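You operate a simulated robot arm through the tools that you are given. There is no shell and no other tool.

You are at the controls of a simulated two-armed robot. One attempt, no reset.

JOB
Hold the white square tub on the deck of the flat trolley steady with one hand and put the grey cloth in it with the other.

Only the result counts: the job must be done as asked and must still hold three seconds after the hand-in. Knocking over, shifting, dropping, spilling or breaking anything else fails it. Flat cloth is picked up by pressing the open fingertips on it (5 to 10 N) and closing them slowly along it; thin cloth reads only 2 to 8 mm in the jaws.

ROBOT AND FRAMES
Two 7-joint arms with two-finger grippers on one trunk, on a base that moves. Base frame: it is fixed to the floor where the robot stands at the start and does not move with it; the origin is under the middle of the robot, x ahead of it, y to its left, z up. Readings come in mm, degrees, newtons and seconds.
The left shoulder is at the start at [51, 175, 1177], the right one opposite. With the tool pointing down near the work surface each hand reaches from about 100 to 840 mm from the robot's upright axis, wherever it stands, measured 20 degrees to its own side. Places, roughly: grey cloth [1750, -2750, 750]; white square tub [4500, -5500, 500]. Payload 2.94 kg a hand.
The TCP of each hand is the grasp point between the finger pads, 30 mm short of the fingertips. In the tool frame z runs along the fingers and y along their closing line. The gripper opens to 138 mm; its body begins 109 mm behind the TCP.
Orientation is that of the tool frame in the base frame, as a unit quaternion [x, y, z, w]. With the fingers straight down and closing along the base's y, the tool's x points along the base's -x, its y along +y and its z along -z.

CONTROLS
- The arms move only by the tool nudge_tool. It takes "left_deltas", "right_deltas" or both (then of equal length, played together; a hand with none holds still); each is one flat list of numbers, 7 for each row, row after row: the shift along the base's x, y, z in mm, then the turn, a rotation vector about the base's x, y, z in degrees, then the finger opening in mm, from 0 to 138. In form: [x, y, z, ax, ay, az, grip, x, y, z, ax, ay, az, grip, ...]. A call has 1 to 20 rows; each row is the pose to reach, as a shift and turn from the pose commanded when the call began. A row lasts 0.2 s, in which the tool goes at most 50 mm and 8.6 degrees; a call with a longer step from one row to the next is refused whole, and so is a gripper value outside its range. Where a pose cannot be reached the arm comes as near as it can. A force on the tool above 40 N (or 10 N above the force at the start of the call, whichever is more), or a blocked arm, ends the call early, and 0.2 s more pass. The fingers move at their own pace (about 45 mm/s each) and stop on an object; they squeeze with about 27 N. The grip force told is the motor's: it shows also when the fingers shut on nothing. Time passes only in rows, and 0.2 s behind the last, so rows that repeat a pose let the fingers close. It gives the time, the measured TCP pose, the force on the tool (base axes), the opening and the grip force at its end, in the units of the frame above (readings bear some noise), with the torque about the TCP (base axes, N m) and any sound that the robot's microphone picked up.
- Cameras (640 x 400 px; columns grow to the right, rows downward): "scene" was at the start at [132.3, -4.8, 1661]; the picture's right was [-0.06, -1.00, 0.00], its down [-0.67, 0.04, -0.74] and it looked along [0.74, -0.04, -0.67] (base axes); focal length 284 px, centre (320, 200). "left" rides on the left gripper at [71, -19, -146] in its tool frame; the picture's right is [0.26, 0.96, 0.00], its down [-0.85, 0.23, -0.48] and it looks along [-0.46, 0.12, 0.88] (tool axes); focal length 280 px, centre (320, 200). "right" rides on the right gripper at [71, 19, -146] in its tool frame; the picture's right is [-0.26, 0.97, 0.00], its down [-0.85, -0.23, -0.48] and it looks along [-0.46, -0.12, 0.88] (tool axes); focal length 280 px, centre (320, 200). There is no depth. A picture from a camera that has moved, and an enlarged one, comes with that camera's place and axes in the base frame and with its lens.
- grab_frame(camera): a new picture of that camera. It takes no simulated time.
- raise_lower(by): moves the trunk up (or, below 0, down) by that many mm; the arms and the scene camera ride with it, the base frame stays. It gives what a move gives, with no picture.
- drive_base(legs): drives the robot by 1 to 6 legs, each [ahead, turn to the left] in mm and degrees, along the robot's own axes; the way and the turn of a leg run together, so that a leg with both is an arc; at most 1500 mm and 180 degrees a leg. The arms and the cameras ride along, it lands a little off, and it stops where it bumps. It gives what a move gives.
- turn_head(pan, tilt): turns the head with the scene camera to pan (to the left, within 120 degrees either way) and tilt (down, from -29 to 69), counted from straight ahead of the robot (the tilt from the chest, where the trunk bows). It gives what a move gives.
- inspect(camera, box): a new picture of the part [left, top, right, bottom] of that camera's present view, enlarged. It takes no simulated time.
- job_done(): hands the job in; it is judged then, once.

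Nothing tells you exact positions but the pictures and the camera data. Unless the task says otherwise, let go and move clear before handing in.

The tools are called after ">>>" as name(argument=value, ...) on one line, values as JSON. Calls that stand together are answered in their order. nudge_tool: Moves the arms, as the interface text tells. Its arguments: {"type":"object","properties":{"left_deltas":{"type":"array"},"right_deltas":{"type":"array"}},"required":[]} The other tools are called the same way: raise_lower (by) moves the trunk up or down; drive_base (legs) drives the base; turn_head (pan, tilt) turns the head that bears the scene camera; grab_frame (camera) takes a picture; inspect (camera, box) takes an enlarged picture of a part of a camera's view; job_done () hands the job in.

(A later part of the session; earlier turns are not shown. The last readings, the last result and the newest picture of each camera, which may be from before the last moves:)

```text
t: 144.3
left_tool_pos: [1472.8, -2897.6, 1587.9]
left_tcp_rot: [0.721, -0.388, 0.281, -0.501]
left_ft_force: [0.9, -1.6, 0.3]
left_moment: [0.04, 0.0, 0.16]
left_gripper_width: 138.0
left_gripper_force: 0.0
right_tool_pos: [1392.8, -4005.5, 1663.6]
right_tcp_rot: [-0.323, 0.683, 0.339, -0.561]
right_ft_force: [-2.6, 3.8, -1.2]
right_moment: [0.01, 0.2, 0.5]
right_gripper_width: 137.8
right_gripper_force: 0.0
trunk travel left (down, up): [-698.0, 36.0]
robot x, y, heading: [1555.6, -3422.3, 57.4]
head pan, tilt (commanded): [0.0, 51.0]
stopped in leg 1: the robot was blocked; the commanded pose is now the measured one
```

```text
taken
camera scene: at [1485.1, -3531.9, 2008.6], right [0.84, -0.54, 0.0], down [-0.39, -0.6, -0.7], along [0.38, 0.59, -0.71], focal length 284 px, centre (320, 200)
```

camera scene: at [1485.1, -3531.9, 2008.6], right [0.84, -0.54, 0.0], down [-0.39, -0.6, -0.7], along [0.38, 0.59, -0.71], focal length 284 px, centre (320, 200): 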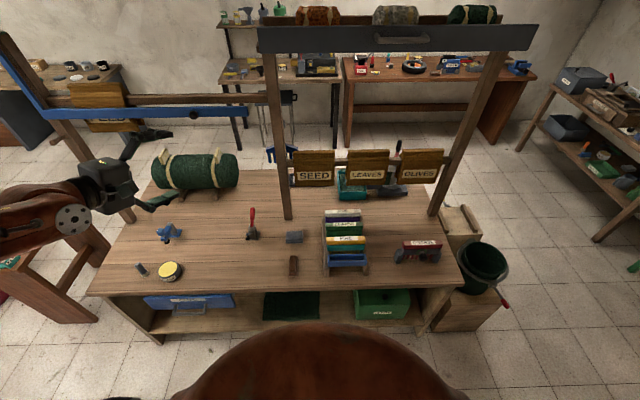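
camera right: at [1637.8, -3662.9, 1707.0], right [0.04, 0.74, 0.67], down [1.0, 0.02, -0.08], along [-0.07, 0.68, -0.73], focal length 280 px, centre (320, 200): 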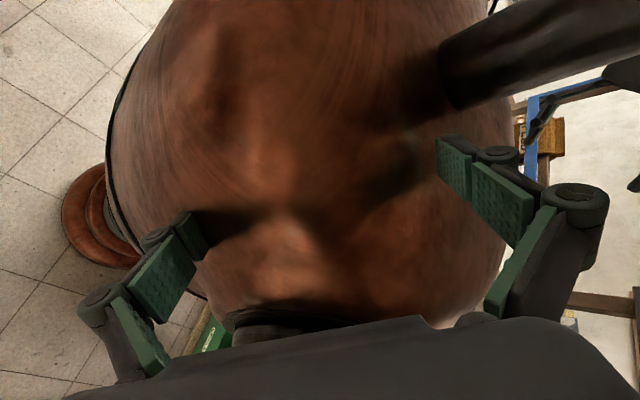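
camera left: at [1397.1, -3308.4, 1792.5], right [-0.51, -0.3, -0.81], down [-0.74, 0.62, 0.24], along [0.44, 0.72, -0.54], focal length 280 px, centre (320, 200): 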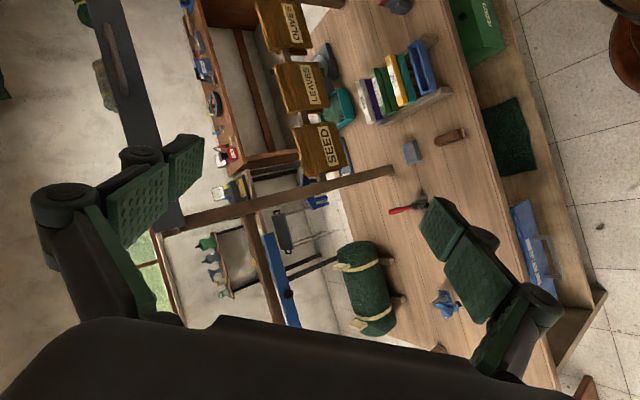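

Drive damping is not clearly working. The arms trying to hold their place in space at shoulder height feed the rocking, and that effect grows with hand height, so I now ratchet both hands straight down (right one behind me over free floor, left one back from the bench edge).

>>> nudge_tool(left_deltas=[-10, -16, -44, 0, 0, 0, 138, -20, -32, -88, 0, 0, 0, 138, -30, -48, -132, 0, 0, 0, 138], right_deltas=[0, 0, -48, 0, 0, 0, 138, 0, 0, -96, 0, 0, 0, 138, 0, 0, -144, 0, 0, 0, 138])

>>> nudge_tool(left_deltas=[-10, -16, -44, 0, 0, 0, 138, -20, -32, -88, 0, 0, 0, 138, -30, -48, -132, 0, 0, 0, 138], right_deltas=[0, 0, -48, 0, 0, 0, 138, 0, 0, -96, 0, 0, 0, 138, 0, 0, -144, 0, 0, 0, 138])

>>> nudge_tool(left_deltas=[-10, -16, -44, 0, 0, 0, 138, -20, -32, -88, 0, 0, 0, 138, -30, -48, -132, 0, 0, 0, 138], right_deltas=[0, 0, -48, 0, 0, 0, 138, 0, 0, -96, 0, 0, 0, 138, 0, 0, -144, 0, 0, 0, 138])

>>> grab_frame(camera="scene")

```text
t: 144.6
left_tool_pos: [1489.9, -2821.2, 1571.9]
left_tcp_rot: [0.719, -0.341, 0.319, -0.514]
left_ft_force: [-1.4, -1.3, -0.3]
left_moment: [0.08, -0.11, 0.02]
left_gripper_width: 138.0
left_gripper_force: 0.0
right_tool_pos: [1411.9, -3915.6, 1739.3]
right_tcp_rot: [0.231, -0.633, -0.349, 0.651]
right_ft_force: [-1.4, -1.7, -0.4]
right_moment: [-0.04, 0.09, -0.18]
right_gripper_width: 137.9
right_gripper_force: 0.0
trunk travel left (down, up): [-698.0, 36.0]
robot x, y, heading: [1557.2, -3420.1, 57.1]
head pan, tilt (commanded): [0.0, 51.0]
stopped in row 1 (left hand): the arm was blocked; the commanded pose is now the measured one
```

```text
t: 144.9
left_tool_pos: [1559.6, -2660.3, 1502.6]
left_tcp_rot: [0.75, -0.327, 0.3, -0.491]
left_ft_force: [0.2, 3.2, -1.1]
left_moment: [-0.02, -0.14, -0.33]
left_gripper_width: 137.8
left_gripper_force: 0.0
right_tool_pos: [1512.1, -3725.1, 1763.5]
right_tcp_rot: [0.159, -0.659, -0.299, 0.672]
right_ft_force: [-0.4, 6.1, -2.6]
right_moment: [0.16, 0.34, 0.64]
right_gripper_width: 137.9
right_gripper_force: 0.1
trunk travel left (down, up): [-698.0, 36.0]
robot x, y, heading: [1551.1, -3420.5, 57.1]
head pan, tilt (commanded): [0.0, 51.0]
stopped in row 1 (left hand): the arm was blocked; the commanded pose is now the measured one
```

```text
t: 145.4
left_tool_pos: [1631.9, -2671.8, 1478.8]
left_tcp_rot: [0.713, -0.366, 0.308, -0.514]
left_ft_force: [1.1, 1.2, -0.9]
left_moment: [0.08, -0.06, 0.01]
left_gripper_width: 137.9
left_gripper_force: 0.0
right_tool_pos: [1549.2, -3760.9, 1724.5]
right_tcp_rot: [0.135, -0.655, -0.239, 0.704]
right_ft_force: [1.4, 1.0, -1.1]
right_moment: [0.02, 0.16, 0.1]
right_gripper_width: 138.0
right_gripper_force: 0.1
right hand out of reach, approached as far as the arm can: row 1, 2
trunk travel left (down, up): [-698.0, 36.0]
robot x, y, heading: [1554.3, -3419.1, 57.3]
head pan, tilt (commanded): [0.0, 51.0]
stopped in row 2 (left hand): the arm was blocked; the commanded pose is now the measured one
```

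```text
taken
camera scene: at [1717.3, -3188.8, 1996.7], right [0.84, -0.54, 0.0], down [-0.46, -0.71, -0.54], along [0.29, 0.45, -0.84], focal length 284 px, centre (320, 200)
```

scene: 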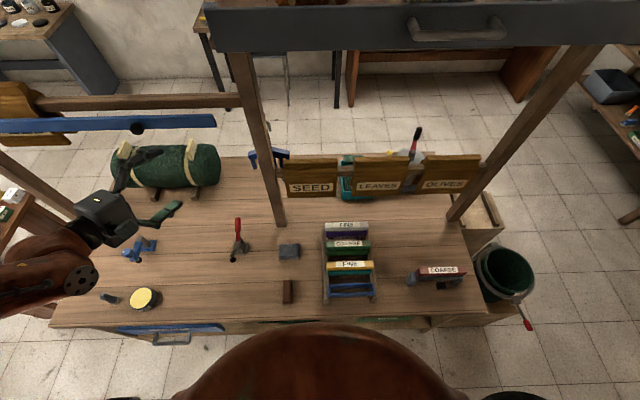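

The swing is still large and the left hand is a bit too near the bench's frame. I wait for the back swing and draw both hands back and down then, which should also take energy out.

>>> turn_head(pan=0, tilt=50)

>>> nudge_tool(left_deltas=[-20, -31, -30, 0, 0, 0, 138, -40, -62, -60, 0, 0, 0, 138, -60, -93, -90, 0, 0, 0, 138], right_deltas=[-10, -15, -40, 0, 0, 0, 138, -20, -30, -80, 0, 0, 0, 138, -30, -45, -120, 0, 0, 0, 138])

>>> grab_frame(camera="scene")

```text
t: 146.1
left_tool_pos: [1520.2, -2851.2, 1508.4]
left_tcp_rot: [0.685, -0.364, 0.318, -0.545]
left_ft_force: [0.6, -2.5, -5.5]
left_moment: [0.36, -0.43, 0.43]
left_gripper_width: 137.8
left_gripper_force: 0.1
right_tool_pos: [1428.2, -3959.0, 1664.3]
right_tcp_rot: [0.216, -0.658, -0.279, 0.666]
right_ft_force: [0.2, -5.0, 4.0]
right_moment: [0.0, -0.44, -0.63]
right_gripper_width: 138.1
right_gripper_force: 0.0
trunk travel left (down, up): [-698.0, 36.0]
robot x, y, heading: [1559.3, -3417.5, 57.3]
head pan, tilt (commanded): [0.0, 50.0]
```

```text
t: 146.6
left_tool_pos: [1446.4, -2844.1, 1428.7]
left_tcp_rot: [0.746, -0.302, 0.358, -0.474]
left_ft_force: [-0.2, -1.2, 1.4]
left_moment: [-0.1, 0.11, -0.08]
left_gripper_width: 137.8
left_gripper_force: 0.1
left hand out of reach, approached as far as the arm can: row 1, 2
right_tool_pos: [1375.8, -3912.8, 1674.0]
right_tcp_rot: [0.181, -0.649, -0.299, 0.676]
right_ft_force: [-1.9, -1.9, 0.2]
right_moment: [0.05, -0.01, -0.17]
right_gripper_width: 138.0
right_gripper_force: 0.0
trunk travel left (down, up): [-698.0, 36.0]
robot x, y, heading: [1558.2, -3422.5, 57.1]
head pan, tilt (commanded): [0.0, 50.0]
stopped in row 2 (left hand): the arm was blocked; the commanded pose is now the measured one
```

```text
taken
camera scene: at [1482.9, -3518.0, 2009.7], right [0.84, -0.54, 0.0], down [-0.38, -0.59, -0.71], along [0.39, 0.59, -0.71], focal length 284 px, centre (320, 200)
```

scene: 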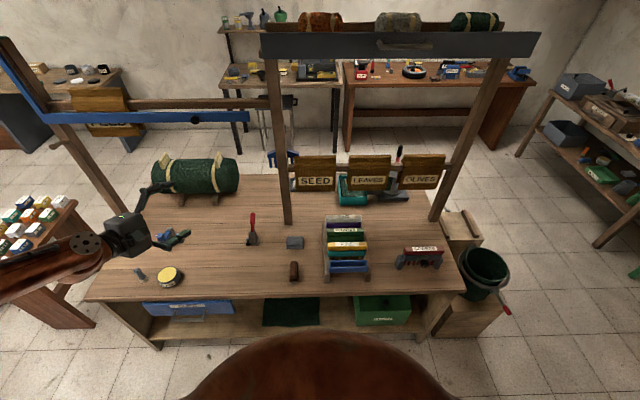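

The left hand is at 1429 and back from the frame. I keep going: down-moves during the swing, forward-and-down at the forward extreme, back-and-down at the back extreme.

>>> nudge_tool(left_deltas=[0, 0, -45, 0, 0, 0, 138], right_deltas=[0, 0, -45, 0, 0, 0, 138])

>>> nudge_tool(left_deltas=[15, 24, -38, 0, 0, 0, 138, 30, 48, -76, 0, 0, 0, 138], right_deltas=[15, 24, -38, 0, 0, 0, 138, 30, 48, -76, 0, 0, 0, 138])

>>> grab_frame(camera="scene")

```text
t: 146.9
left_tool_pos: [1482.9, -2740.2, 1361.3]
left_tcp_rot: [0.78, -0.294, 0.347, -0.43]
left_ft_force: [1.3, -1.4, 0.8]
left_moment: [0.13, 0.06, 0.29]
left_gripper_width: 138.2
left_gripper_force: 0.1
right_tool_pos: [1493.0, -3847.9, 1735.2]
right_tcp_rot: [0.18, -0.601, -0.279, 0.727]
right_ft_force: [-1.8, -0.5, -0.3]
right_moment: [-0.09, 0.08, -0.15]
right_gripper_width: 138.1
right_gripper_force: 0.2
right hand out of reach, approached as far as the arm can: row 1
trunk travel left (down, up): [-698.0, 36.0]
robot x, y, heading: [1554.6, -3420.4, 57.1]
head pan, tilt (commanded): [0.0, 50.0]
stopped in row 1 (left hand): the arm was blocked; the commanded pose is now the measured one
```

```text
t: 147.2
left_tool_pos: [1545.2, -2662.1, 1294.7]
left_tcp_rot: [0.799, -0.285, 0.339, -0.407]
left_ft_force: [0.1, 1.0, 0.2]
left_moment: [-0.03, 0.04, 0.11]
left_gripper_width: 137.6
left_gripper_force: 0.0
right_tool_pos: [1542.3, -3733.7, 1755.1]
right_tcp_rot: [0.132, -0.614, -0.237, 0.741]
right_ft_force: [-7.2, -4.6, -7.1]
right_moment: [-0.06, 0.95, -0.66]
right_gripper_width: 137.6
right_gripper_force: 0.0
right hand out of reach, approached as far as the arm can: row 1
trunk travel left (down, up): [-698.0, 36.0]
robot x, y, heading: [1559.9, -3417.1, 57.0]
head pan, tilt (commanded): [0.0, 50.0]
stopped in row 1 (right hand): the arm was blocked; the commanded pose is now the measured one
```

```text
taken
camera scene: at [1655.0, -3253.1, 2000.3], right [0.84, -0.54, 0.0], down [-0.44, -0.68, -0.59], along [0.32, 0.49, -0.81], focal length 284 px, centre (320, 200)
```

scene: 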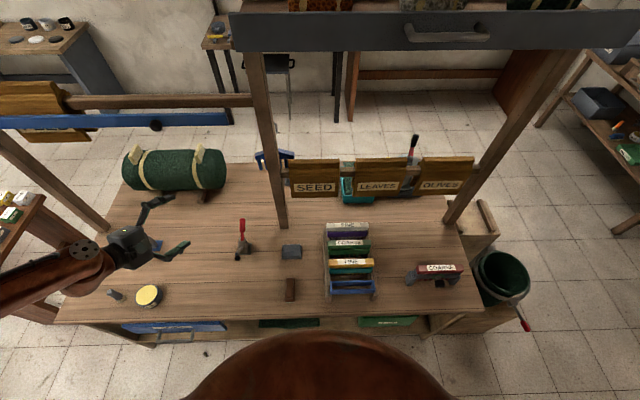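

The left hand is nicely low now. The right arm is stuck reaching behind with its fingers pointing left, so I steer it outward and down while turning its fingers downward, and draw the left back a little.

>>> nudge_tool(left_deltas=[-10, -16, -10, 0, 0, 0, 138, -20, -32, -20, 0, 0, 0, 138], right_deltas=[30, -19, -25, -4.2, -6.6, 0, 138, 60, -38, -50, -8.4, -13.2, 0, 138])

>>> nudge_tool(left_deltas=[-20, -32, -10, 0, 0, 0, 138, -40, -64, -20, 0, 0, 0, 138], right_deltas=[30, -19, -25, -4.2, -6.6, 0, 138, 60, -38, -50, -8.4, -13.2, 0, 138])

>>> nudge_tool(left_deltas=[-20, -32, -10, 0, 0, 0, 138, -40, -64, -20, 0, 0, 0, 138], right_deltas=[30, -19, -25, -4.2, -6.6, 0, 138, 60, -38, -50, -8.4, -13.2, 0, 138])

>>> grab_frame(camera="scene")

```text
t: 147.6
left_tool_pos: [1605.4, -2719.6, 1326.2]
left_tcp_rot: [0.754, -0.304, 0.369, -0.451]
left_ft_force: [2.7, -1.2, 0.2]
left_moment: [0.0, 0.09, 0.23]
left_gripper_width: 137.8
left_gripper_force: 0.2
right_tool_pos: [1567.0, -3811.1, 1812.4]
right_tcp_rot: [0.084, -0.595, -0.16, 0.783]
right_ft_force: [2.4, 1.6, 1.0]
right_moment: [0.03, -0.07, 0.13]
right_gripper_width: 137.9
right_gripper_force: 0.1
right hand out of reach, approached as far as the arm can: row 1
trunk travel left (down, up): [-698.0, 36.0]
robot x, y, heading: [1554.8, -3420.1, 57.0]
head pan, tilt (commanded): [0.0, 50.0]
stopped in row 1 (left hand): the arm was blocked; the commanded pose is now the measured one
```

```text
t: 147.9
left_tool_pos: [1533.6, -2825.2, 1383.2]
left_tcp_rot: [0.688, -0.317, 0.373, -0.536]
left_ft_force: [-1.0, 2.7, -1.9]
left_moment: [0.04, -0.22, -0.28]
left_gripper_width: 137.9
left_gripper_force: 0.1
right_tool_pos: [1483.7, -3963.9, 1769.5]
right_tcp_rot: [0.094, -0.62, -0.141, 0.766]
right_ft_force: [0.7, 2.2, 2.9]
right_moment: [0.1, -0.35, 0.19]
right_gripper_width: 137.9
right_gripper_force: 0.0
trunk travel left (down, up): [-698.0, 36.0]
robot x, y, heading: [1553.8, -3413.8, 56.8]
head pan, tilt (commanded): [0.0, 50.0]
stopped in row 1 (left hand): the arm was blocked; the commanded pose is now the measured one
```

```text
t: 148.2
left_tool_pos: [1470.4, -2881.6, 1429.9]
left_tcp_rot: [0.683, -0.315, 0.354, -0.556]
left_ft_force: [-0.5, 4.0, 3.7]
left_moment: [-0.28, 0.26, -0.41]
left_gripper_width: 138.3
left_gripper_force: 0.1
right_tool_pos: [1440.8, -4038.0, 1720.8]
right_tcp_rot: [0.12, -0.658, -0.17, 0.724]
right_ft_force: [3.5, 3.1, 1.9]
right_moment: [0.03, -0.24, 0.45]
right_gripper_width: 138.1
right_gripper_force: 0.1
trunk travel left (down, up): [-698.0, 36.0]
robot x, y, heading: [1549.9, -3424.8, 56.5]
head pan, tilt (commanded): [0.0, 50.0]
stopped in row 1 (left hand): the arm was blocked; the commanded pose is now the measured one
```

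```text
taken
camera scene: at [1507.2, -3506.1, 2008.9], right [0.84, -0.54, 0.0], down [-0.39, -0.6, -0.7], along [0.38, 0.59, -0.71], focal length 284 px, centre (320, 200)
```

scene: 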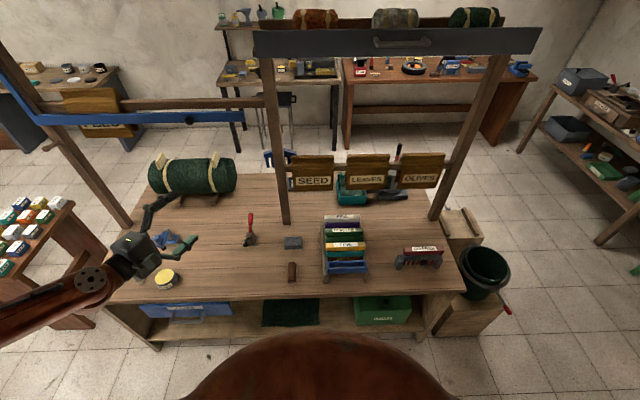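

Still swinging fully. I try the one manoeuvre that executed completely before — a short backward leg started just as the trunk passes upright going back — and this time measure the amplitude before and after.

>>> turn_head(pan=0, tilt=51)

>>> grab_frame(camera="scene")

>>> turn_head(pan=0, tilt=64)

>>> grab_frame(camera="scene")

>>> drive_base(legs=[[-45, 0]])

>>> grab_frame(camera="scene")

```text
t: 148.8
left_tool_pos: [1520.0, -2776.6, 1390.9]
left_tcp_rot: [0.709, -0.312, 0.337, -0.536]
left_ft_force: [1.7, -3.4, 0.1]
left_moment: [0.14, 0.03, 0.41]
left_gripper_width: 138.0
left_gripper_force: 0.2
right_tool_pos: [1500.7, -3924.5, 1744.7]
right_tcp_rot: [0.1, -0.655, -0.159, 0.732]
right_ft_force: [-0.1, -1.4, -1.1]
right_moment: [-0.09, 0.07, -0.19]
right_gripper_width: 138.2
right_gripper_force: 0.0
trunk travel left (down, up): [-698.0, 36.0]
robot x, y, heading: [1556.2, -3421.3, 56.8]
head pan, tilt (commanded): [0.0, 51.0]
```

```text
taken
camera scene: at [1580.6, -3386.5, 1997.8], right [0.84, -0.55, 0.0], down [-0.42, -0.65, -0.64], along [0.35, 0.53, -0.77], focal length 284 px, centre (320, 200)
```

scene: 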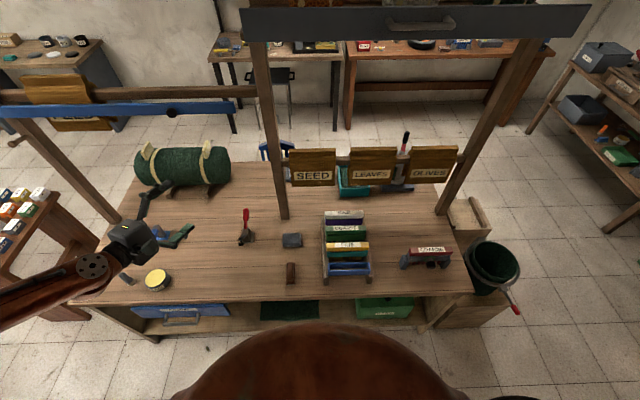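

```text
t: 149.6
left_tool_pos: [1525.3, -2856.7, 1389.0]
left_tcp_rot: [0.68, -0.341, 0.367, -0.535]
left_ft_force: [2.1, -2.1, 0.8]
left_moment: [-0.04, 0.07, 0.34]
left_gripper_width: 137.7
left_gripper_force: 0.1
right_tool_pos: [1483.7, -3982.5, 1737.3]
right_tcp_rot: [0.096, -0.647, -0.144, 0.742]
right_ft_force: [0.4, 1.2, 1.1]
right_moment: [0.09, -0.12, 0.21]
right_gripper_width: 138.2
right_gripper_force: 0.0
trunk travel left (down, up): [-698.0, 36.0]
robot x, y, heading: [1556.7, -3416.1, 57.0]
head pan, tilt (commanded): [0.0, 64.0]
```

```text
taken
camera scene: at [1601.4, -3355.1, 1982.2], right [0.84, -0.55, 0.0], down [-0.49, -0.76, -0.42], along [0.23, 0.35, -0.91], focal length 284 px, centre (320, 200)
```

scene: 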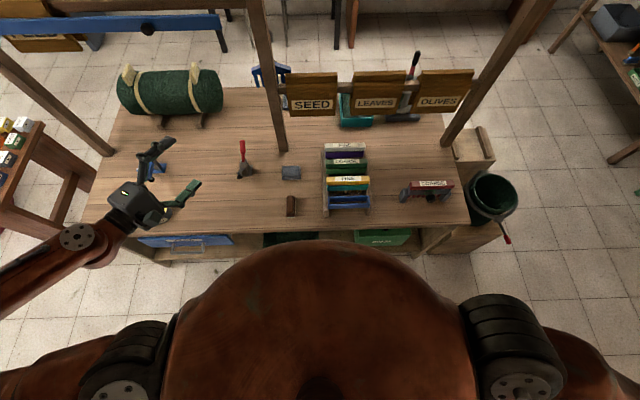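

```text
t: 150.6
left_tool_pos: [1545.8, -2745.2, 1381.7]
left_tcp_rot: [0.716, -0.332, 0.33, -0.519]
left_ft_force: [0.9, -1.0, -1.8]
left_moment: [0.11, -0.12, 0.14]
left_gripper_width: 137.9
left_gripper_force: 0.1
right_tool_pos: [1528.3, -3852.5, 1744.4]
right_tcp_rot: [0.076, -0.662, -0.154, 0.73]
right_ft_force: [-2.3, -1.9, -1.2]
right_moment: [-0.03, 0.27, -0.42]
right_gripper_width: 137.7
right_gripper_force: 0.1
trunk travel left (down, up): [-698.0, 36.0]
robot x, y, heading: [1530.5, -3459.7, 57.0]
head pan, tilt (commanded): [0.0, 64.0]
stopped in leg 1: the robot was blocked; the commanded pose is now the measured one
```

```text
taken
camera scene: at [1598.1, -3355.4, 1983.9], right [0.84, -0.55, 0.0], down [-0.5, -0.77, -0.4], along [0.22, 0.34, -0.92], focal length 284 px, centre (320, 200)
```

scene: 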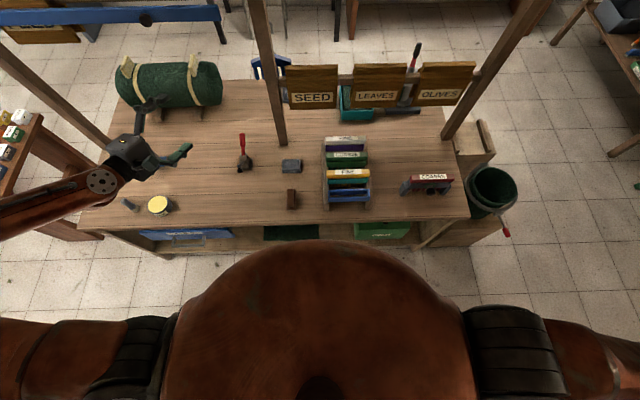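

The backward leg went through entirely (about 50 mm). Now I measure the amplitude over the next cycle.

>>> turn_head(pan=0, tilt=63)

>>> grab_frame(camera="scene")

>>> turn_head(pan=0, tilt=64)

>>> grab_frame(camera="scene")

>>> turn_head(pan=0, tilt=63)

>>> grab_frame(camera="scene")

```text
t: 151.2
left_tool_pos: [1496.5, -2825.9, 1412.2]
left_tcp_rot: [0.691, -0.327, 0.338, -0.549]
left_ft_force: [-0.6, 0.4, 0.4]
left_moment: [-0.08, 0.02, -0.06]
left_gripper_width: 137.9
left_gripper_force: 0.1
right_tool_pos: [1456.2, -3957.3, 1709.2]
right_tcp_rot: [0.104, -0.672, -0.175, 0.712]
right_ft_force: [0.3, 0.4, -2.5]
right_moment: [0.07, 0.36, 0.17]
right_gripper_width: 137.7
right_gripper_force: 0.1
trunk travel left (down, up): [-698.0, 36.0]
robot x, y, heading: [1529.5, -3460.2, 56.9]
head pan, tilt (commanded): [0.0, 63.0]
```

```text
taken
camera scene: at [1530.3, -3459.2, 1984.3], right [0.84, -0.55, 0.0], down [-0.48, -0.74, -0.47], along [0.26, 0.4, -0.88], focal length 284 px, centre (320, 200)
```

scene: 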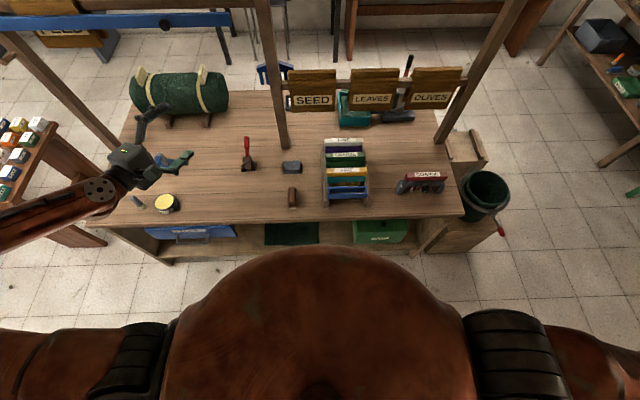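

```text
t: 151.9
left_tool_pos: [1531.8, -2757.1, 1390.8]
left_tcp_rot: [0.714, -0.329, 0.329, -0.524]
left_ft_force: [0.3, 1.4, -0.5]
left_moment: [0.02, 0.02, 0.0]
left_gripper_width: 137.8
left_gripper_force: 0.0
right_tool_pos: [1520.0, -3863.6, 1740.6]
right_tcp_rot: [0.078, -0.663, -0.154, 0.728]
right_ft_force: [-1.8, -2.8, -1.9]
right_moment: [0.0, 0.35, -0.28]
right_gripper_width: 138.0
right_gripper_force: 0.0
trunk travel left (down, up): [-698.0, 36.0]
robot x, y, heading: [1531.3, -3456.9, 56.9]
head pan, tilt (commanded): [0.0, 64.0]
```

```text
taken
camera scene: at [1579.0, -3384.0, 1982.0], right [0.84, -0.55, 0.0], down [-0.5, -0.76, -0.42], along [0.23, 0.35, -0.91], focal length 284 px, centre (320, 200)
```

scene: 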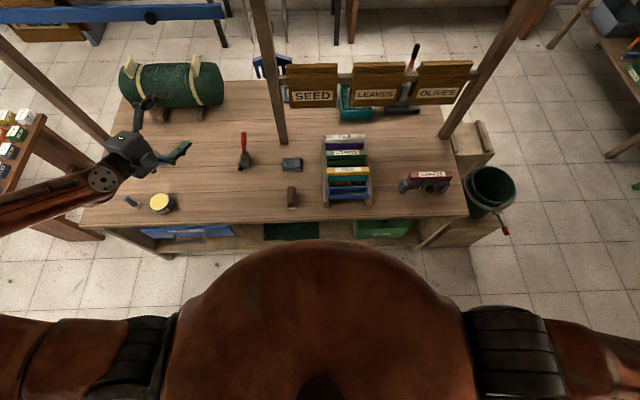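

```text
t: 152.5
left_tool_pos: [1497.2, -2819.4, 1410.9]
left_tcp_rot: [0.695, -0.326, 0.337, -0.545]
left_ft_force: [-2.0, -0.2, 0.3]
left_moment: [0.02, -0.05, -0.05]
left_gripper_width: 138.0
left_gripper_force: 0.0
right_tool_pos: [1462.9, -3950.6, 1716.0]
right_tcp_rot: [0.098, -0.67, -0.172, 0.715]
right_ft_force: [1.3, -0.5, -0.6]
right_moment: [0.07, -0.05, 0.02]
right_gripper_width: 137.6
right_gripper_force: 0.0
trunk travel left (down, up): [-698.0, 36.0]
robot x, y, heading: [1532.8, -3459.8, 56.8]
head pan, tilt (commanded): [0.0, 63.0]
```

```text
taken
camera scene: at [1533.3, -3453.5, 1983.9], right [0.84, -0.55, 0.0], down [-0.48, -0.74, -0.47], along [0.26, 0.39, -0.88], focal length 284 px, centre (320, 200)
```

scene: 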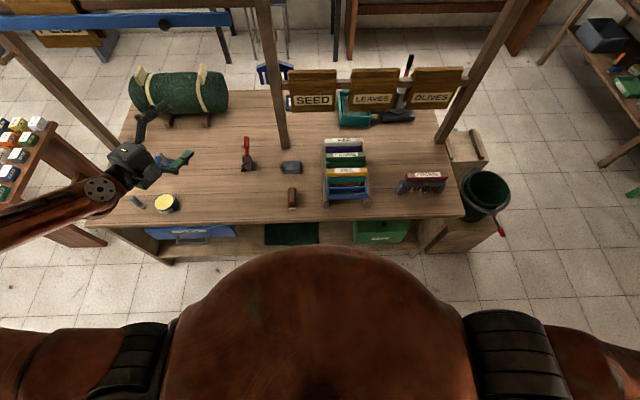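

That timed leg worked: the rocking fell from about ±190 mm to about ±45 mm at the head. I let it decay further, undisturbed.

>>> turn_head(pan=0, tilt=64)

>>> turn_head(pan=0, tilt=63)

>>> turn_head(pan=0, tilt=64)

>>> turn_head(pan=0, tilt=63)

>>> turn_head(pan=0, tilt=64)

>>> turn_head(pan=0, tilt=63)

```text
t: 153.1
left_tool_pos: [1534.7, -2757.9, 1389.6]
left_tcp_rot: [0.712, -0.33, 0.331, -0.524]
left_ft_force: [1.6, -0.9, -0.5]
left_moment: [0.03, 0.04, 0.11]
left_gripper_width: 137.9
left_gripper_force: 0.1
right_tool_pos: [1517.2, -3868.9, 1740.2]
right_tcp_rot: [0.08, -0.663, -0.157, 0.727]
right_ft_force: [-1.8, -1.2, 1.2]
right_moment: [-0.05, -0.13, -0.29]
right_gripper_width: 138.4
right_gripper_force: 0.1
trunk travel left (down, up): [-698.0, 36.0]
robot x, y, heading: [1532.3, -3453.8, 56.7]
head pan, tilt (commanded): [0.0, 64.0]
```

```text
t: 153.7
left_tool_pos: [1493.7, -2820.4, 1418.6]
left_tcp_rot: [0.697, -0.328, 0.335, -0.543]
left_ft_force: [-2.0, -0.1, -0.3]
left_moment: [-0.08, 0.06, 0.0]
left_gripper_width: 138.0
left_gripper_force: 0.1
right_tool_pos: [1469.2, -3941.1, 1721.6]
right_tcp_rot: [0.095, -0.67, -0.169, 0.717]
right_ft_force: [0.5, -0.3, 0.0]
right_moment: [0.05, 0.16, -0.01]
right_gripper_width: 137.8
right_gripper_force: 0.1
trunk travel left (down, up): [-698.0, 36.0]
robot x, y, heading: [1530.2, -3456.3, 56.8]
head pan, tilt (commanded): [0.0, 63.0]
```

```text
t: 154.3
left_tool_pos: [1526.8, -2776.5, 1390.4]
left_tcp_rot: [0.706, -0.327, 0.334, -0.533]
left_ft_force: [1.1, 0.9, -0.6]
left_moment: [0.05, -0.08, -0.03]
left_gripper_width: 137.9
left_gripper_force: 0.1
right_tool_pos: [1497.9, -3897.4, 1733.0]
right_tcp_rot: [0.086, -0.665, -0.158, 0.725]
right_ft_force: [0.5, -0.7, -0.1]
right_moment: [0.0, -0.07, 0.06]
right_gripper_width: 138.0
right_gripper_force: 0.0
trunk travel left (down, up): [-698.0, 36.0]
robot x, y, heading: [1527.9, -3457.2, 56.6]
head pan, tilt (commanded): [0.0, 64.0]
```

```text
t: 154.9
left_tool_pos: [1524.2, -2775.0, 1394.1]
left_tcp_rot: [0.708, -0.33, 0.331, -0.529]
left_ft_force: [0.8, 0.8, -0.1]
left_moment: [0.03, -0.02, -0.01]
left_gripper_width: 137.6
left_gripper_force: 0.0
right_tool_pos: [1504.2, -3886.7, 1736.9]
right_tcp_rot: [0.082, -0.664, -0.159, 0.726]
right_ft_force: [0.0, 1.0, 1.2]
right_moment: [0.01, -0.09, 0.15]
right_gripper_width: 138.1
right_gripper_force: 0.0
trunk travel left (down, up): [-698.0, 36.0]
robot x, y, heading: [1531.3, -3460.7, 57.2]
head pan, tilt (commanded): [0.0, 63.0]
```

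```text
t: 155.5
left_tool_pos: [1518.5, -2788.0, 1399.5]
left_tcp_rot: [0.705, -0.329, 0.332, -0.534]
left_ft_force: [0.4, 0.6, -0.1]
left_moment: [0.0, 0.0, -0.03]
left_gripper_width: 138.1
left_gripper_force: 0.0
right_tool_pos: [1493.2, -3904.2, 1730.9]
right_tcp_rot: [0.087, -0.666, -0.162, 0.723]
right_ft_force: [0.7, 0.7, 0.6]
right_moment: [-0.04, -0.01, 0.08]
right_gripper_width: 137.8
right_gripper_force: 0.0
trunk travel left (down, up): [-698.0, 36.0]
robot x, y, heading: [1529.7, -3458.9, 57.0]
head pan, tilt (commanded): [0.0, 64.0]
```

```text
t: 156.1
left_tool_pos: [1516.7, -2787.2, 1398.6]
left_tcp_rot: [0.705, -0.328, 0.332, -0.533]
left_ft_force: [1.1, 0.8, -0.2]
left_moment: [0.02, -0.01, -0.02]
left_gripper_width: 138.3
left_gripper_force: 0.0
right_tool_pos: [1494.2, -3904.2, 1730.5]
right_tcp_rot: [0.086, -0.665, -0.162, 0.724]
right_ft_force: [0.6, 1.7, 1.2]
right_moment: [0.02, -0.04, 0.12]
right_gripper_width: 137.9
right_gripper_force: 0.1
trunk travel left (down, up): [-698.0, 36.0]
robot x, y, heading: [1527.9, -3459.0, 57.0]
head pan, tilt (commanded): [0.0, 63.0]
```

The robot stands still again — the rocking is gone. I check the scene and both hands before gently lowering the trunk.

>>> grab_frame(camera="scene")

>>> grab_frame(camera="left")

>>> grab_frame(camera="right")

```text
taken
camera scene: at [1559.4, -3417.2, 1982.1], right [0.84, -0.55, 0.0], down [-0.49, -0.75, -0.45], along [0.25, 0.38, -0.89], focal length 284 px, centre (320, 200)
```

scene: 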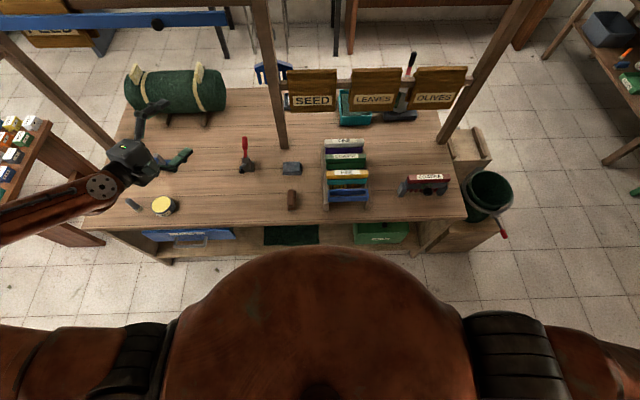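

```text
taken
camera left: at [1440.1, -2918.8, 1456.4], right [0.04, -0.42, -0.91], down [-0.89, 0.39, -0.23], along [0.45, 0.82, -0.36], focal length 280 px, centre (320, 200)
```

left: 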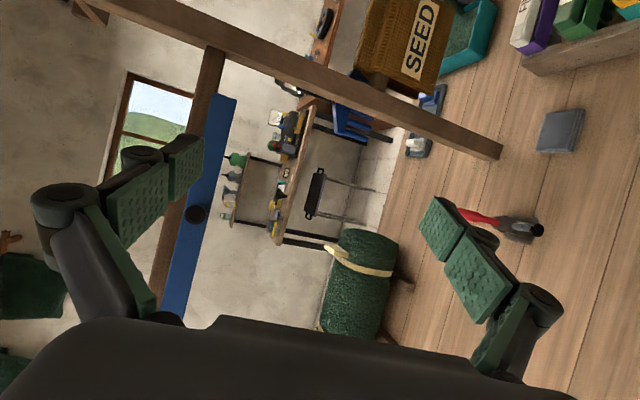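

```text
taken
camera right: at [1644.6, -3925.5, 1790.8], right [0.1, 0.99, 0.08], down [0.39, 0.04, -0.92], along [-0.91, 0.13, -0.38], focal length 280 px, centre (320, 200)
```

right: 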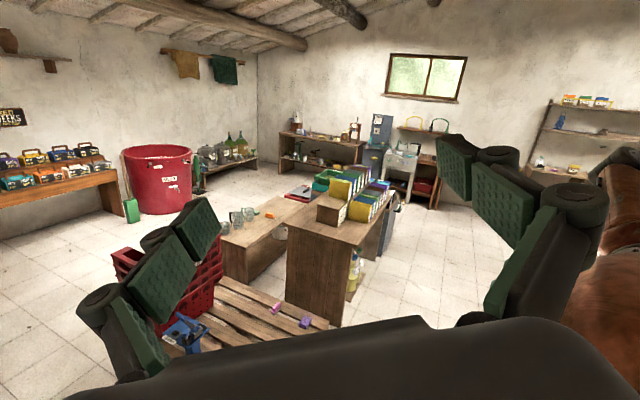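

Everything on the bench is in place. I lower the trunk gently, starting with a small step.

>>> raise_lower(by=-60)

>>> grab_frame(camera="scene")

```text
t: 157.1
left_tool_pos: [1515.7, -2791.4, 1340.7]
left_tcp_rot: [0.704, -0.327, 0.334, -0.535]
left_ft_force: [-0.3, -0.6, 0.4]
left_moment: [0.03, 0.01, 0.0]
left_gripper_width: 137.9
left_gripper_force: 0.1
right_tool_pos: [1491.9, -3908.7, 1669.6]
right_tcp_rot: [0.087, -0.666, -0.163, 0.723]
right_ft_force: [0.4, 0.0, 0.1]
right_moment: [-0.03, -0.04, 0.02]
right_gripper_width: 138.2
right_gripper_force: 0.1
trunk travel left (down, up): [-638.0, 96.0]
robot x, y, heading: [1530.0, -3462.1, 56.7]
head pan, tilt (commanded): [0.0, 63.0]
```

```text
taken
camera scene: at [1556.6, -3420.9, 1922.5], right [0.84, -0.55, 0.0], down [-0.49, -0.75, -0.45], along [0.25, 0.38, -0.89], focal length 284 px, centre (320, 200)
```

scene: 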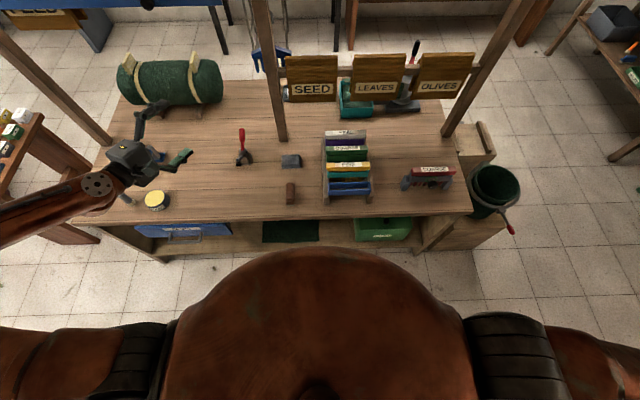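

Stable. I lower further.

>>> raise_lower(by=-130)

>>> grab_frame(camera="scene")

```text
t: 158.7
left_tool_pos: [1514.6, -2790.0, 1210.8]
left_tcp_rot: [0.704, -0.328, 0.333, -0.534]
left_ft_force: [-1.0, -0.7, 0.6]
left_moment: [0.04, -0.01, 0.0]
left_gripper_width: 138.3
left_gripper_force: 0.1
right_tool_pos: [1490.4, -3908.1, 1539.7]
right_tcp_rot: [0.087, -0.666, -0.163, 0.723]
right_ft_force: [0.0, 0.5, -0.1]
right_moment: [-0.02, 0.04, 0.02]
right_gripper_width: 138.4
right_gripper_force: 0.2
trunk travel left (down, up): [-508.0, 226.0]
robot x, y, heading: [1530.7, -3459.2, 57.0]
head pan, tilt (commanded): [0.0, 63.0]
```

```text
taken
camera scene: at [1563.0, -3410.6, 1792.7], right [0.84, -0.55, 0.0], down [-0.49, -0.75, -0.45], along [0.25, 0.38, -0.89], focal length 284 px, centre (320, 200)
```

scene: 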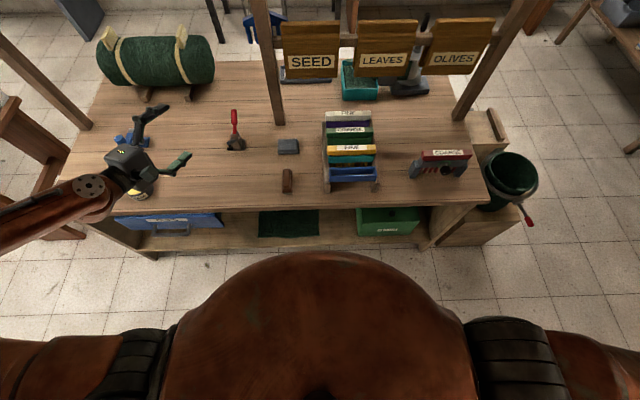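

The robot is steady at this lower height. Now I bring the left hand back to a fingers-down pose clear of the bench, slowly over 20 rows.

>>> nudge_tool(left_deltas=[1, -10, 3, 0.25, 4.14, -3.04, 138, 2, -20, 5, 0.5, 8.28, -6.09, 138, 3, -30, 8, 0.76, 12.4, -9.13, 138, 4, -40, 10, 1.0, 16.55, -12.2, 138, 5, -50, 13, 1.26, 20.7, -15.2, 138, 6, -60, 15, 1.5, 24.8, -18.3, 138, 7, -70, 18, 1.76, 29.0, -21.3, 138, 8, -80, 20, 2.0, 33.1, -24.3, 138, 9, -90, 23, 2.27, 37.2, -27.4, 138, 10, -100, 25, 2.5, 41.4, -30.4, 138])

>>> grab_frame(camera="scene")

```text
t: 160.9
left_tool_pos: [1526.6, -2891.2, 1235.6]
left_tcp_rot: [-0.656, 0.669, -0.184, 0.296]
left_ft_force: [-0.1, -0.1, 1.5]
left_moment: [-0.05, -0.01, 0.02]
left_gripper_width: 138.1
left_gripper_force: 0.1
left hand out of reach, approached as far as the arm can: row 2, 3, 4
right_tool_pos: [1493.3, -3908.6, 1539.8]
right_tcp_rot: [0.087, -0.666, -0.162, 0.723]
right_ft_force: [-0.4, 0.9, -0.3]
right_moment: [0.0, 0.02, -0.01]
right_gripper_width: 138.1
right_gripper_force: 0.1
trunk travel left (down, up): [-508.0, 226.0]
robot x, y, heading: [1531.0, -3456.2, 56.9]
head pan, tilt (commanded): [0.0, 63.0]
```

```text
taken
camera scene: at [1564.3, -3411.2, 1792.5], right [0.84, -0.55, 0.0], down [-0.49, -0.75, -0.45], along [0.25, 0.38, -0.89], focal length 284 px, centre (320, 200)
```

scene: 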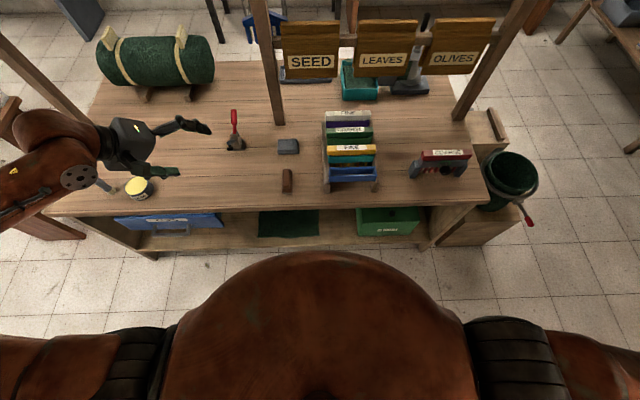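

That went smoothly. I finish the second half of the left hand's turn.

>>> nudge_tool(left_deltas=[1, -10, 3, 0.25, 4.14, -3.04, 138, 2, -20, 5, 0.5, 8.28, -6.09, 138, 3, -30, 8, 0.76, 12.4, -9.13, 138, 4, -40, 10, 1.0, 16.55, -12.2, 138, 5, -50, 13, 1.26, 20.7, -15.2, 138, 6, -60, 15, 1.5, 24.8, -18.3, 138, 7, -70, 18, 1.76, 29.0, -21.3, 138, 8, -80, 20, 2.0, 33.1, -24.3, 138, 9, -90, 23, 2.27, 37.2, -27.4, 138, 10, -100, 25, 2.5, 41.4, -30.4, 138])

>>> grab_frame(camera="scene")

```text
t: 163.1
left_tool_pos: [1535.4, -2991.7, 1260.8]
left_tcp_rot: [-0.477, 0.879, 0.002, -0.001]
left_ft_force: [-0.1, -0.4, -0.7]
left_moment: [-0.02, 0.04, -0.01]
left_gripper_width: 137.8
left_gripper_force: 0.0
right_tool_pos: [1493.0, -3908.7, 1539.4]
right_tcp_rot: [0.087, -0.666, -0.162, 0.723]
right_ft_force: [0.5, 0.2, 0.2]
right_moment: [0.04, -0.02, -0.07]
right_gripper_width: 138.1
right_gripper_force: 0.0
trunk travel left (down, up): [-508.0, 226.0]
robot x, y, heading: [1531.0, -3456.9, 56.9]
head pan, tilt (commanded): [0.0, 63.0]
```

```text
taken
camera scene: at [1564.8, -3411.3, 1792.5], right [0.84, -0.55, 0.0], down [-0.49, -0.75, -0.45], along [0.25, 0.38, -0.89], focal length 284 px, centre (320, 200)
```

scene: 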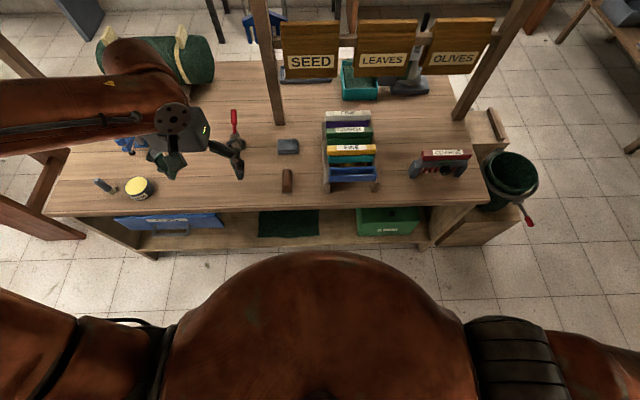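

The left hand is restored. Now the right: I bring it round the outside and underneath (back → right side → front) in four slow segments, turning the fingers downward on the way.

>>> nudge_tool(right_deltas=[17, -6, -16, 0.55, -1.95, 0.66, 138, 34, -12, -32, 1.1, -3.9, 1.32, 138, 50, -18, -48, 1.66, -5.85, 1.98, 138, 67, -25, -63, 2.2, -7.8, 2.65, 138, 84, -31, -79, 2.76, -9.75, 3.3, 138, 100, -37, -95, 3.3, -11.7, 3.97, 138, 117, -43, -111, 3.87, -13.65, 4.63, 138, 134, -49, -127, 4.4, -15.6, 5.3, 138, 151, -55, -142, 4.97, -17.55, 5.95, 138, 168, -62, -158, 5.5, -19.5, 6.6, 138, 184, -68, -174, 6.1, -21.45, 7.3, 138, 201, -74, -190, 6.63, -23.4, 7.94, 138])

>>> grab_frame(camera="right")

```text
t: 165.7
left_tool_pos: [1535.5, -2991.4, 1261.7]
left_tcp_rot: [-0.477, 0.879, 0.001, 0.0]
left_ft_force: [-0.4, -0.7, 0.8]
left_moment: [0.0, -0.01, -0.04]
left_gripper_width: 138.0
left_gripper_force: 0.0
right_tool_pos: [1662.0, -4063.2, 1425.3]
right_tcp_rot: [-0.204, 0.782, 0.131, -0.574]
right_ft_force: [-0.3, -1.4, 0.4]
right_moment: [-0.01, 0.02, -0.02]
right_gripper_width: 137.9
right_gripper_force: 0.0
right hand out of reach, approached as far as the arm can: row 2, 3, 4, 5, 6, 7, 8, 9, 10, 11, 12
trunk travel left (down, up): [-508.0, 226.0]
robot x, y, heading: [1526.4, -3459.1, 57.1]
head pan, tilt (commanded): [0.0, 63.0]
```

```text
taken
camera right: at [1778.3, -4076.7, 1539.9], right [-0.1, 0.97, 0.2], down [0.71, 0.21, -0.67], along [-0.7, 0.08, -0.71], focal length 280 px, centre (320, 200)
```

right: 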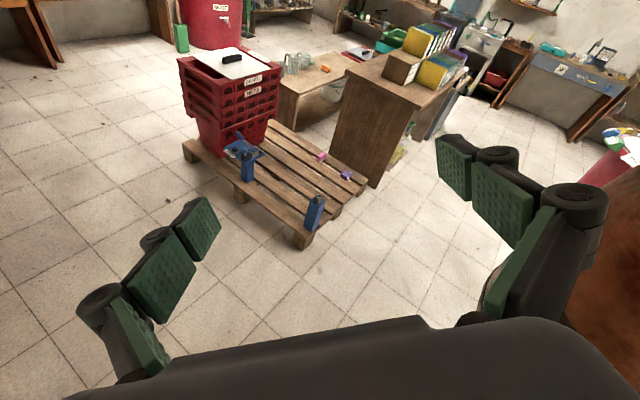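

The right arm is near a limit there but moving as wanted. I look at it with the head camera to understand its shape.

>>> turn_head(pan=-100, tilt=45)

>>> grab_frame(camera="scene")

```text
t: 167.5
left_tool_pos: [1534.7, -2990.1, 1260.9]
left_tcp_rot: [-0.477, 0.879, 0.001, -0.001]
left_ft_force: [0.6, 0.1, 0.6]
left_moment: [-0.03, 0.01, 0.0]
left_gripper_width: 138.0
left_gripper_force: 0.1
right_tool_pos: [1662.4, -4061.7, 1426.7]
right_tcp_rot: [-0.204, 0.782, 0.132, -0.574]
right_ft_force: [-0.1, 0.0, 0.2]
right_moment: [-0.01, 0.02, -0.01]
right_gripper_width: 137.8
right_gripper_force: 0.1
trunk travel left (down, up): [-508.0, 226.0]
robot x, y, heading: [1530.6, -3460.5, 57.0]
head pan, tilt (commanded): [-100.0, 45.0]
```

```text
taken
camera scene: at [1588.2, -3519.1, 1815.4], right [-0.68, -0.73, 0.0], down [-0.52, 0.48, -0.71], along [0.52, -0.48, -0.71], focal length 284 px, centre (320, 200)
```

scene: 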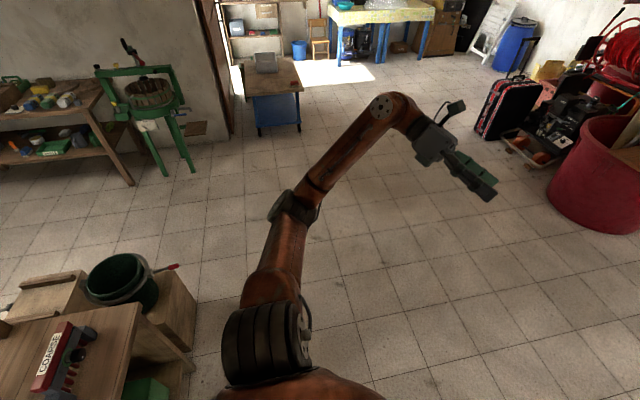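

The arm stretches out to the right with the hand trailing behind, so the natural way is to sweep it round the right side to the front. I continue that sweep slowly while turning the fingers down.

>>> nudge_tool(right_deltas=[21, 1, 0, 0.8, -2.9, 1.0, 138, 42, 2, 0, 1.6, -5.7, 1.9, 138, 64, 3, 0, 2.4, -8.6, 2.9, 138, 85, 4, 0, 3.2, -11.5, 3.9, 138, 106, 5, 0, 4.1, -14.3, 4.8, 138, 127, 6, 0, 4.9, -17.2, 5.8, 138, 148, 7, 0, 5.7, -20, 6.8, 138, 170, 8, 0, 6.5, -22.9, 7.75, 138, 188, 26, -8, 7.0, -24.8, 8.4, 138, 206, 44, -17, 7.6, -26.7, 9.0, 138, 223, 63, -25, 8.1, -28.6, 9.7, 138, 241, 81, -33, 8.6, -30.5, 10.3, 138, 259, 99, -42, 9.2, -32.4, 11.0, 138, 277, 117, -50, 9.7, -34.3, 11.6, 138, 294, 136, -58, 10.3, -36.3, 12.3, 138, 312, 154, -67, 10.8, -38.2, 12.9, 138, 330, 172, -75, 11.3, -40.1, 13.6, 138, 348, 190, -83, 11.9, -42, 14.2, 138, 365, 209, -92, 12.4, -43.9, 14.9, 138, 383, 227, -100, 12.95, -45.8, 15.5, 138])

>>> grab_frame(camera="scene")

```text
t: 171.7
left_tool_pos: [1537.7, -2993.8, 1262.4]
left_tcp_rot: [-0.477, 0.879, 0.003, 0.0]
left_ft_force: [0.8, -0.2, 0.5]
left_moment: [0.08, 0.07, 0.01]
left_gripper_width: 137.9
left_gripper_force: 0.2
right_tool_pos: [1948.8, -4153.6, 1280.7]
right_tcp_rot: [-0.402, 0.889, 0.048, -0.214]
right_ft_force: [1.7, -1.4, -0.4]
right_moment: [0.12, 0.19, -0.06]
right_gripper_width: 138.2
right_gripper_force: 0.2
right hand out of reach, approached as far as the arm can: row 8, 9, 10, 11, 12, 13, 14, 15, 16, 17, 18, 19, 20
trunk travel left (down, up): [-508.0, 226.0]
robot x, y, heading: [1530.3, -3461.5, 56.9]
head pan, tilt (commanded): [-100.0, 45.0]
```

```text
taken
camera scene: at [1591.9, -3523.6, 1815.0], right [-0.68, -0.73, 0.0], down [-0.52, 0.48, -0.7], along [0.52, -0.48, -0.71], focal length 284 px, centre (320, 200)
```

scene: 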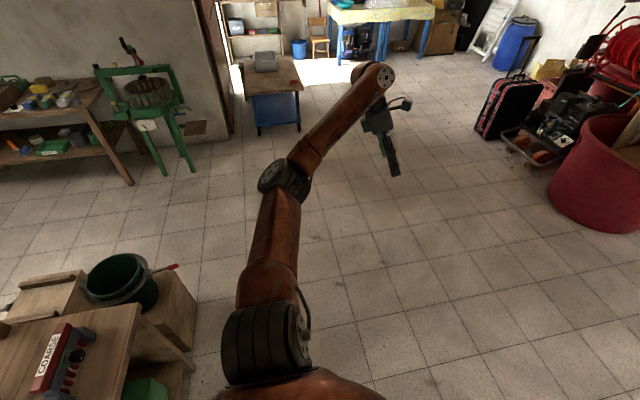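

The arm is stretched straight out and cannot sweep forward in this shape. I try letting the hand come down beside the body instead, so the elbow bends with the forearm hanging.

>>> nudge_tool(right_deltas=[-16, -10, -17, 0, 0, 0, 138, -32, -19, -33, 0, 0, 0, 138, -47, -29, -50, 0, 0, 0, 138, -63, -39, -66, 0, 0, 0, 138, -79, -49, -83, 0, 0, 0, 138, -95, -58, -100, 0, 0, 0, 138, -111, -68, -116, 0, 0, 0, 138, -126, -78, -133, 0, 0, 0, 138, -142, -88, -149, 0, 0, 0, 138, -158, -97, -166, 0, 0, 0, 138, -174, -107, -183, 0, 0, 0, 138, -190, -117, -199, 0, 0, 0, 138, -205, -127, -216, 0, 0, 0, 138, -221, -136, -232, 0, 0, 0, 138, -237, -146, -249, 0, 0, 0, 138])

>>> grab_frame(camera="scene")

```text
t: 174.9
left_tool_pos: [1534.2, -2991.0, 1260.3]
left_tcp_rot: [-0.477, 0.879, 0.001, 0.0]
left_ft_force: [0.1, 0.5, 0.0]
left_moment: [-0.02, 0.0, -0.04]
left_gripper_width: 137.9
left_gripper_force: 0.0
right_tool_pos: [1719.2, -4276.3, 1037.9]
right_tcp_rot: [-0.401, 0.889, 0.049, -0.216]
right_ft_force: [-0.1, -0.7, -0.6]
right_moment: [-0.02, 0.02, 0.0]
right_gripper_width: 138.0
right_gripper_force: 0.1
right hand out of reach, approached as far as the arm can: row 15
trunk travel left (down, up): [-508.0, 226.0]
robot x, y, heading: [1526.4, -3458.4, 57.0]
head pan, tilt (commanded): [-100.0, 45.0]
```

```text
taken
camera scene: at [1588.7, -3518.5, 1815.4], right [-0.68, -0.73, 0.0], down [-0.52, 0.48, -0.71], along [0.52, -0.48, -0.71], focal length 284 px, centre (320, 200)
```

scene: 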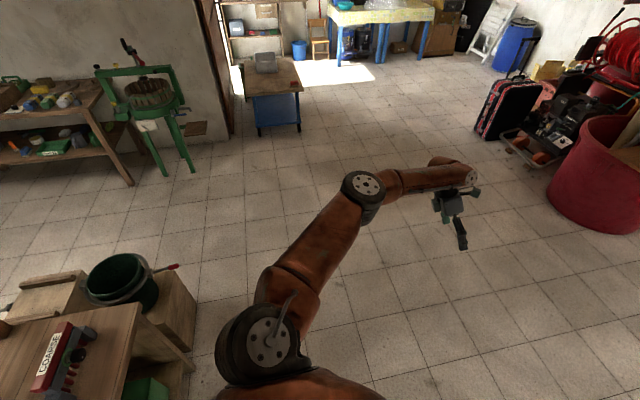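

The forearm does come down behind, so this direction is free. I now bring the hand forward past my right side at about 950 mm height.

>>> nudge_tool(right_deltas=[11, 27, -9, 0, 0, 0, 138, 21, 53, -18, 0, 0, 0, 138, 32, 80, -26, 0, 0, 0, 138, 42, 107, -35, 0, 0, 0, 138, 53, 133, -44, 0, 0, 0, 138, 63, 160, -53, 0, 0, 0, 138, 74, 187, -62, 0, 0, 0, 138, 84, 213, -70, 0, 0, 0, 138, 95, 240, -79, 0, 0, 0, 138, 105, 267, -88, 0, 0, 0, 138, 117, 295, -88, 0, 0, 0, 138, 129, 322, -88, 0, 0, 0, 138, 141, 350, -88, 0, 0, 0, 138, 154, 378, -88, 0, 0, 0, 138, 166, 406, -88, 0, 0, 0, 138, 178, 434, -88, 0, 0, 0, 138, 190, 462, -88, 0, 0, 0, 138, 202, 490, -88, 0, 0, 0, 138, 214, 518, -88, 0, 0, 0, 138, 226, 545, -88, 0, 0, 0, 138])

>>> grab_frame(camera="scene")

```text
t: 179.1
left_tool_pos: [1536.1, -2988.9, 1260.2]
left_tcp_rot: [-0.475, 0.88, 0.0, -0.001]
left_ft_force: [0.9, 0.0, 1.1]
left_moment: [-0.04, 0.02, 0.02]
left_gripper_width: 138.1
left_gripper_force: 0.0
right_tool_pos: [1943.9, -3730.9, 949.0]
right_tcp_rot: [-0.4, 0.889, 0.049, -0.216]
right_ft_force: [0.6, 0.3, 0.2]
right_moment: [-0.06, 0.01, 0.01]
right_gripper_width: 137.7
right_gripper_force: 0.1
trunk travel left (down, up): [-508.0, 226.0]
robot x, y, heading: [1529.0, -3456.7, 56.8]
head pan, tilt (commanded): [-100.0, 45.0]
```

```text
taken
camera scene: at [1588.7, -3517.5, 1815.4], right [-0.68, -0.73, 0.0], down [-0.52, 0.48, -0.71], along [0.52, -0.48, -0.71], focal length 284 px, centre (320, 200)
```

scene: 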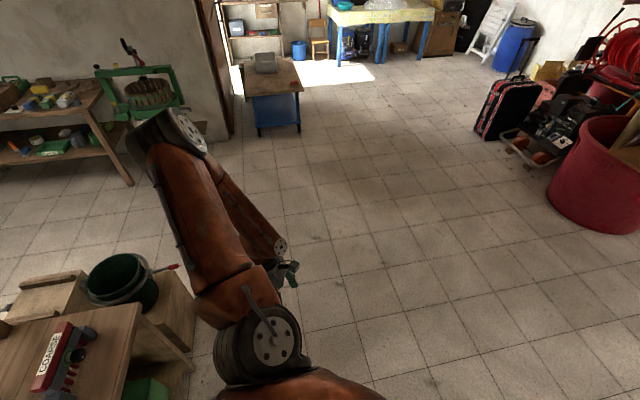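

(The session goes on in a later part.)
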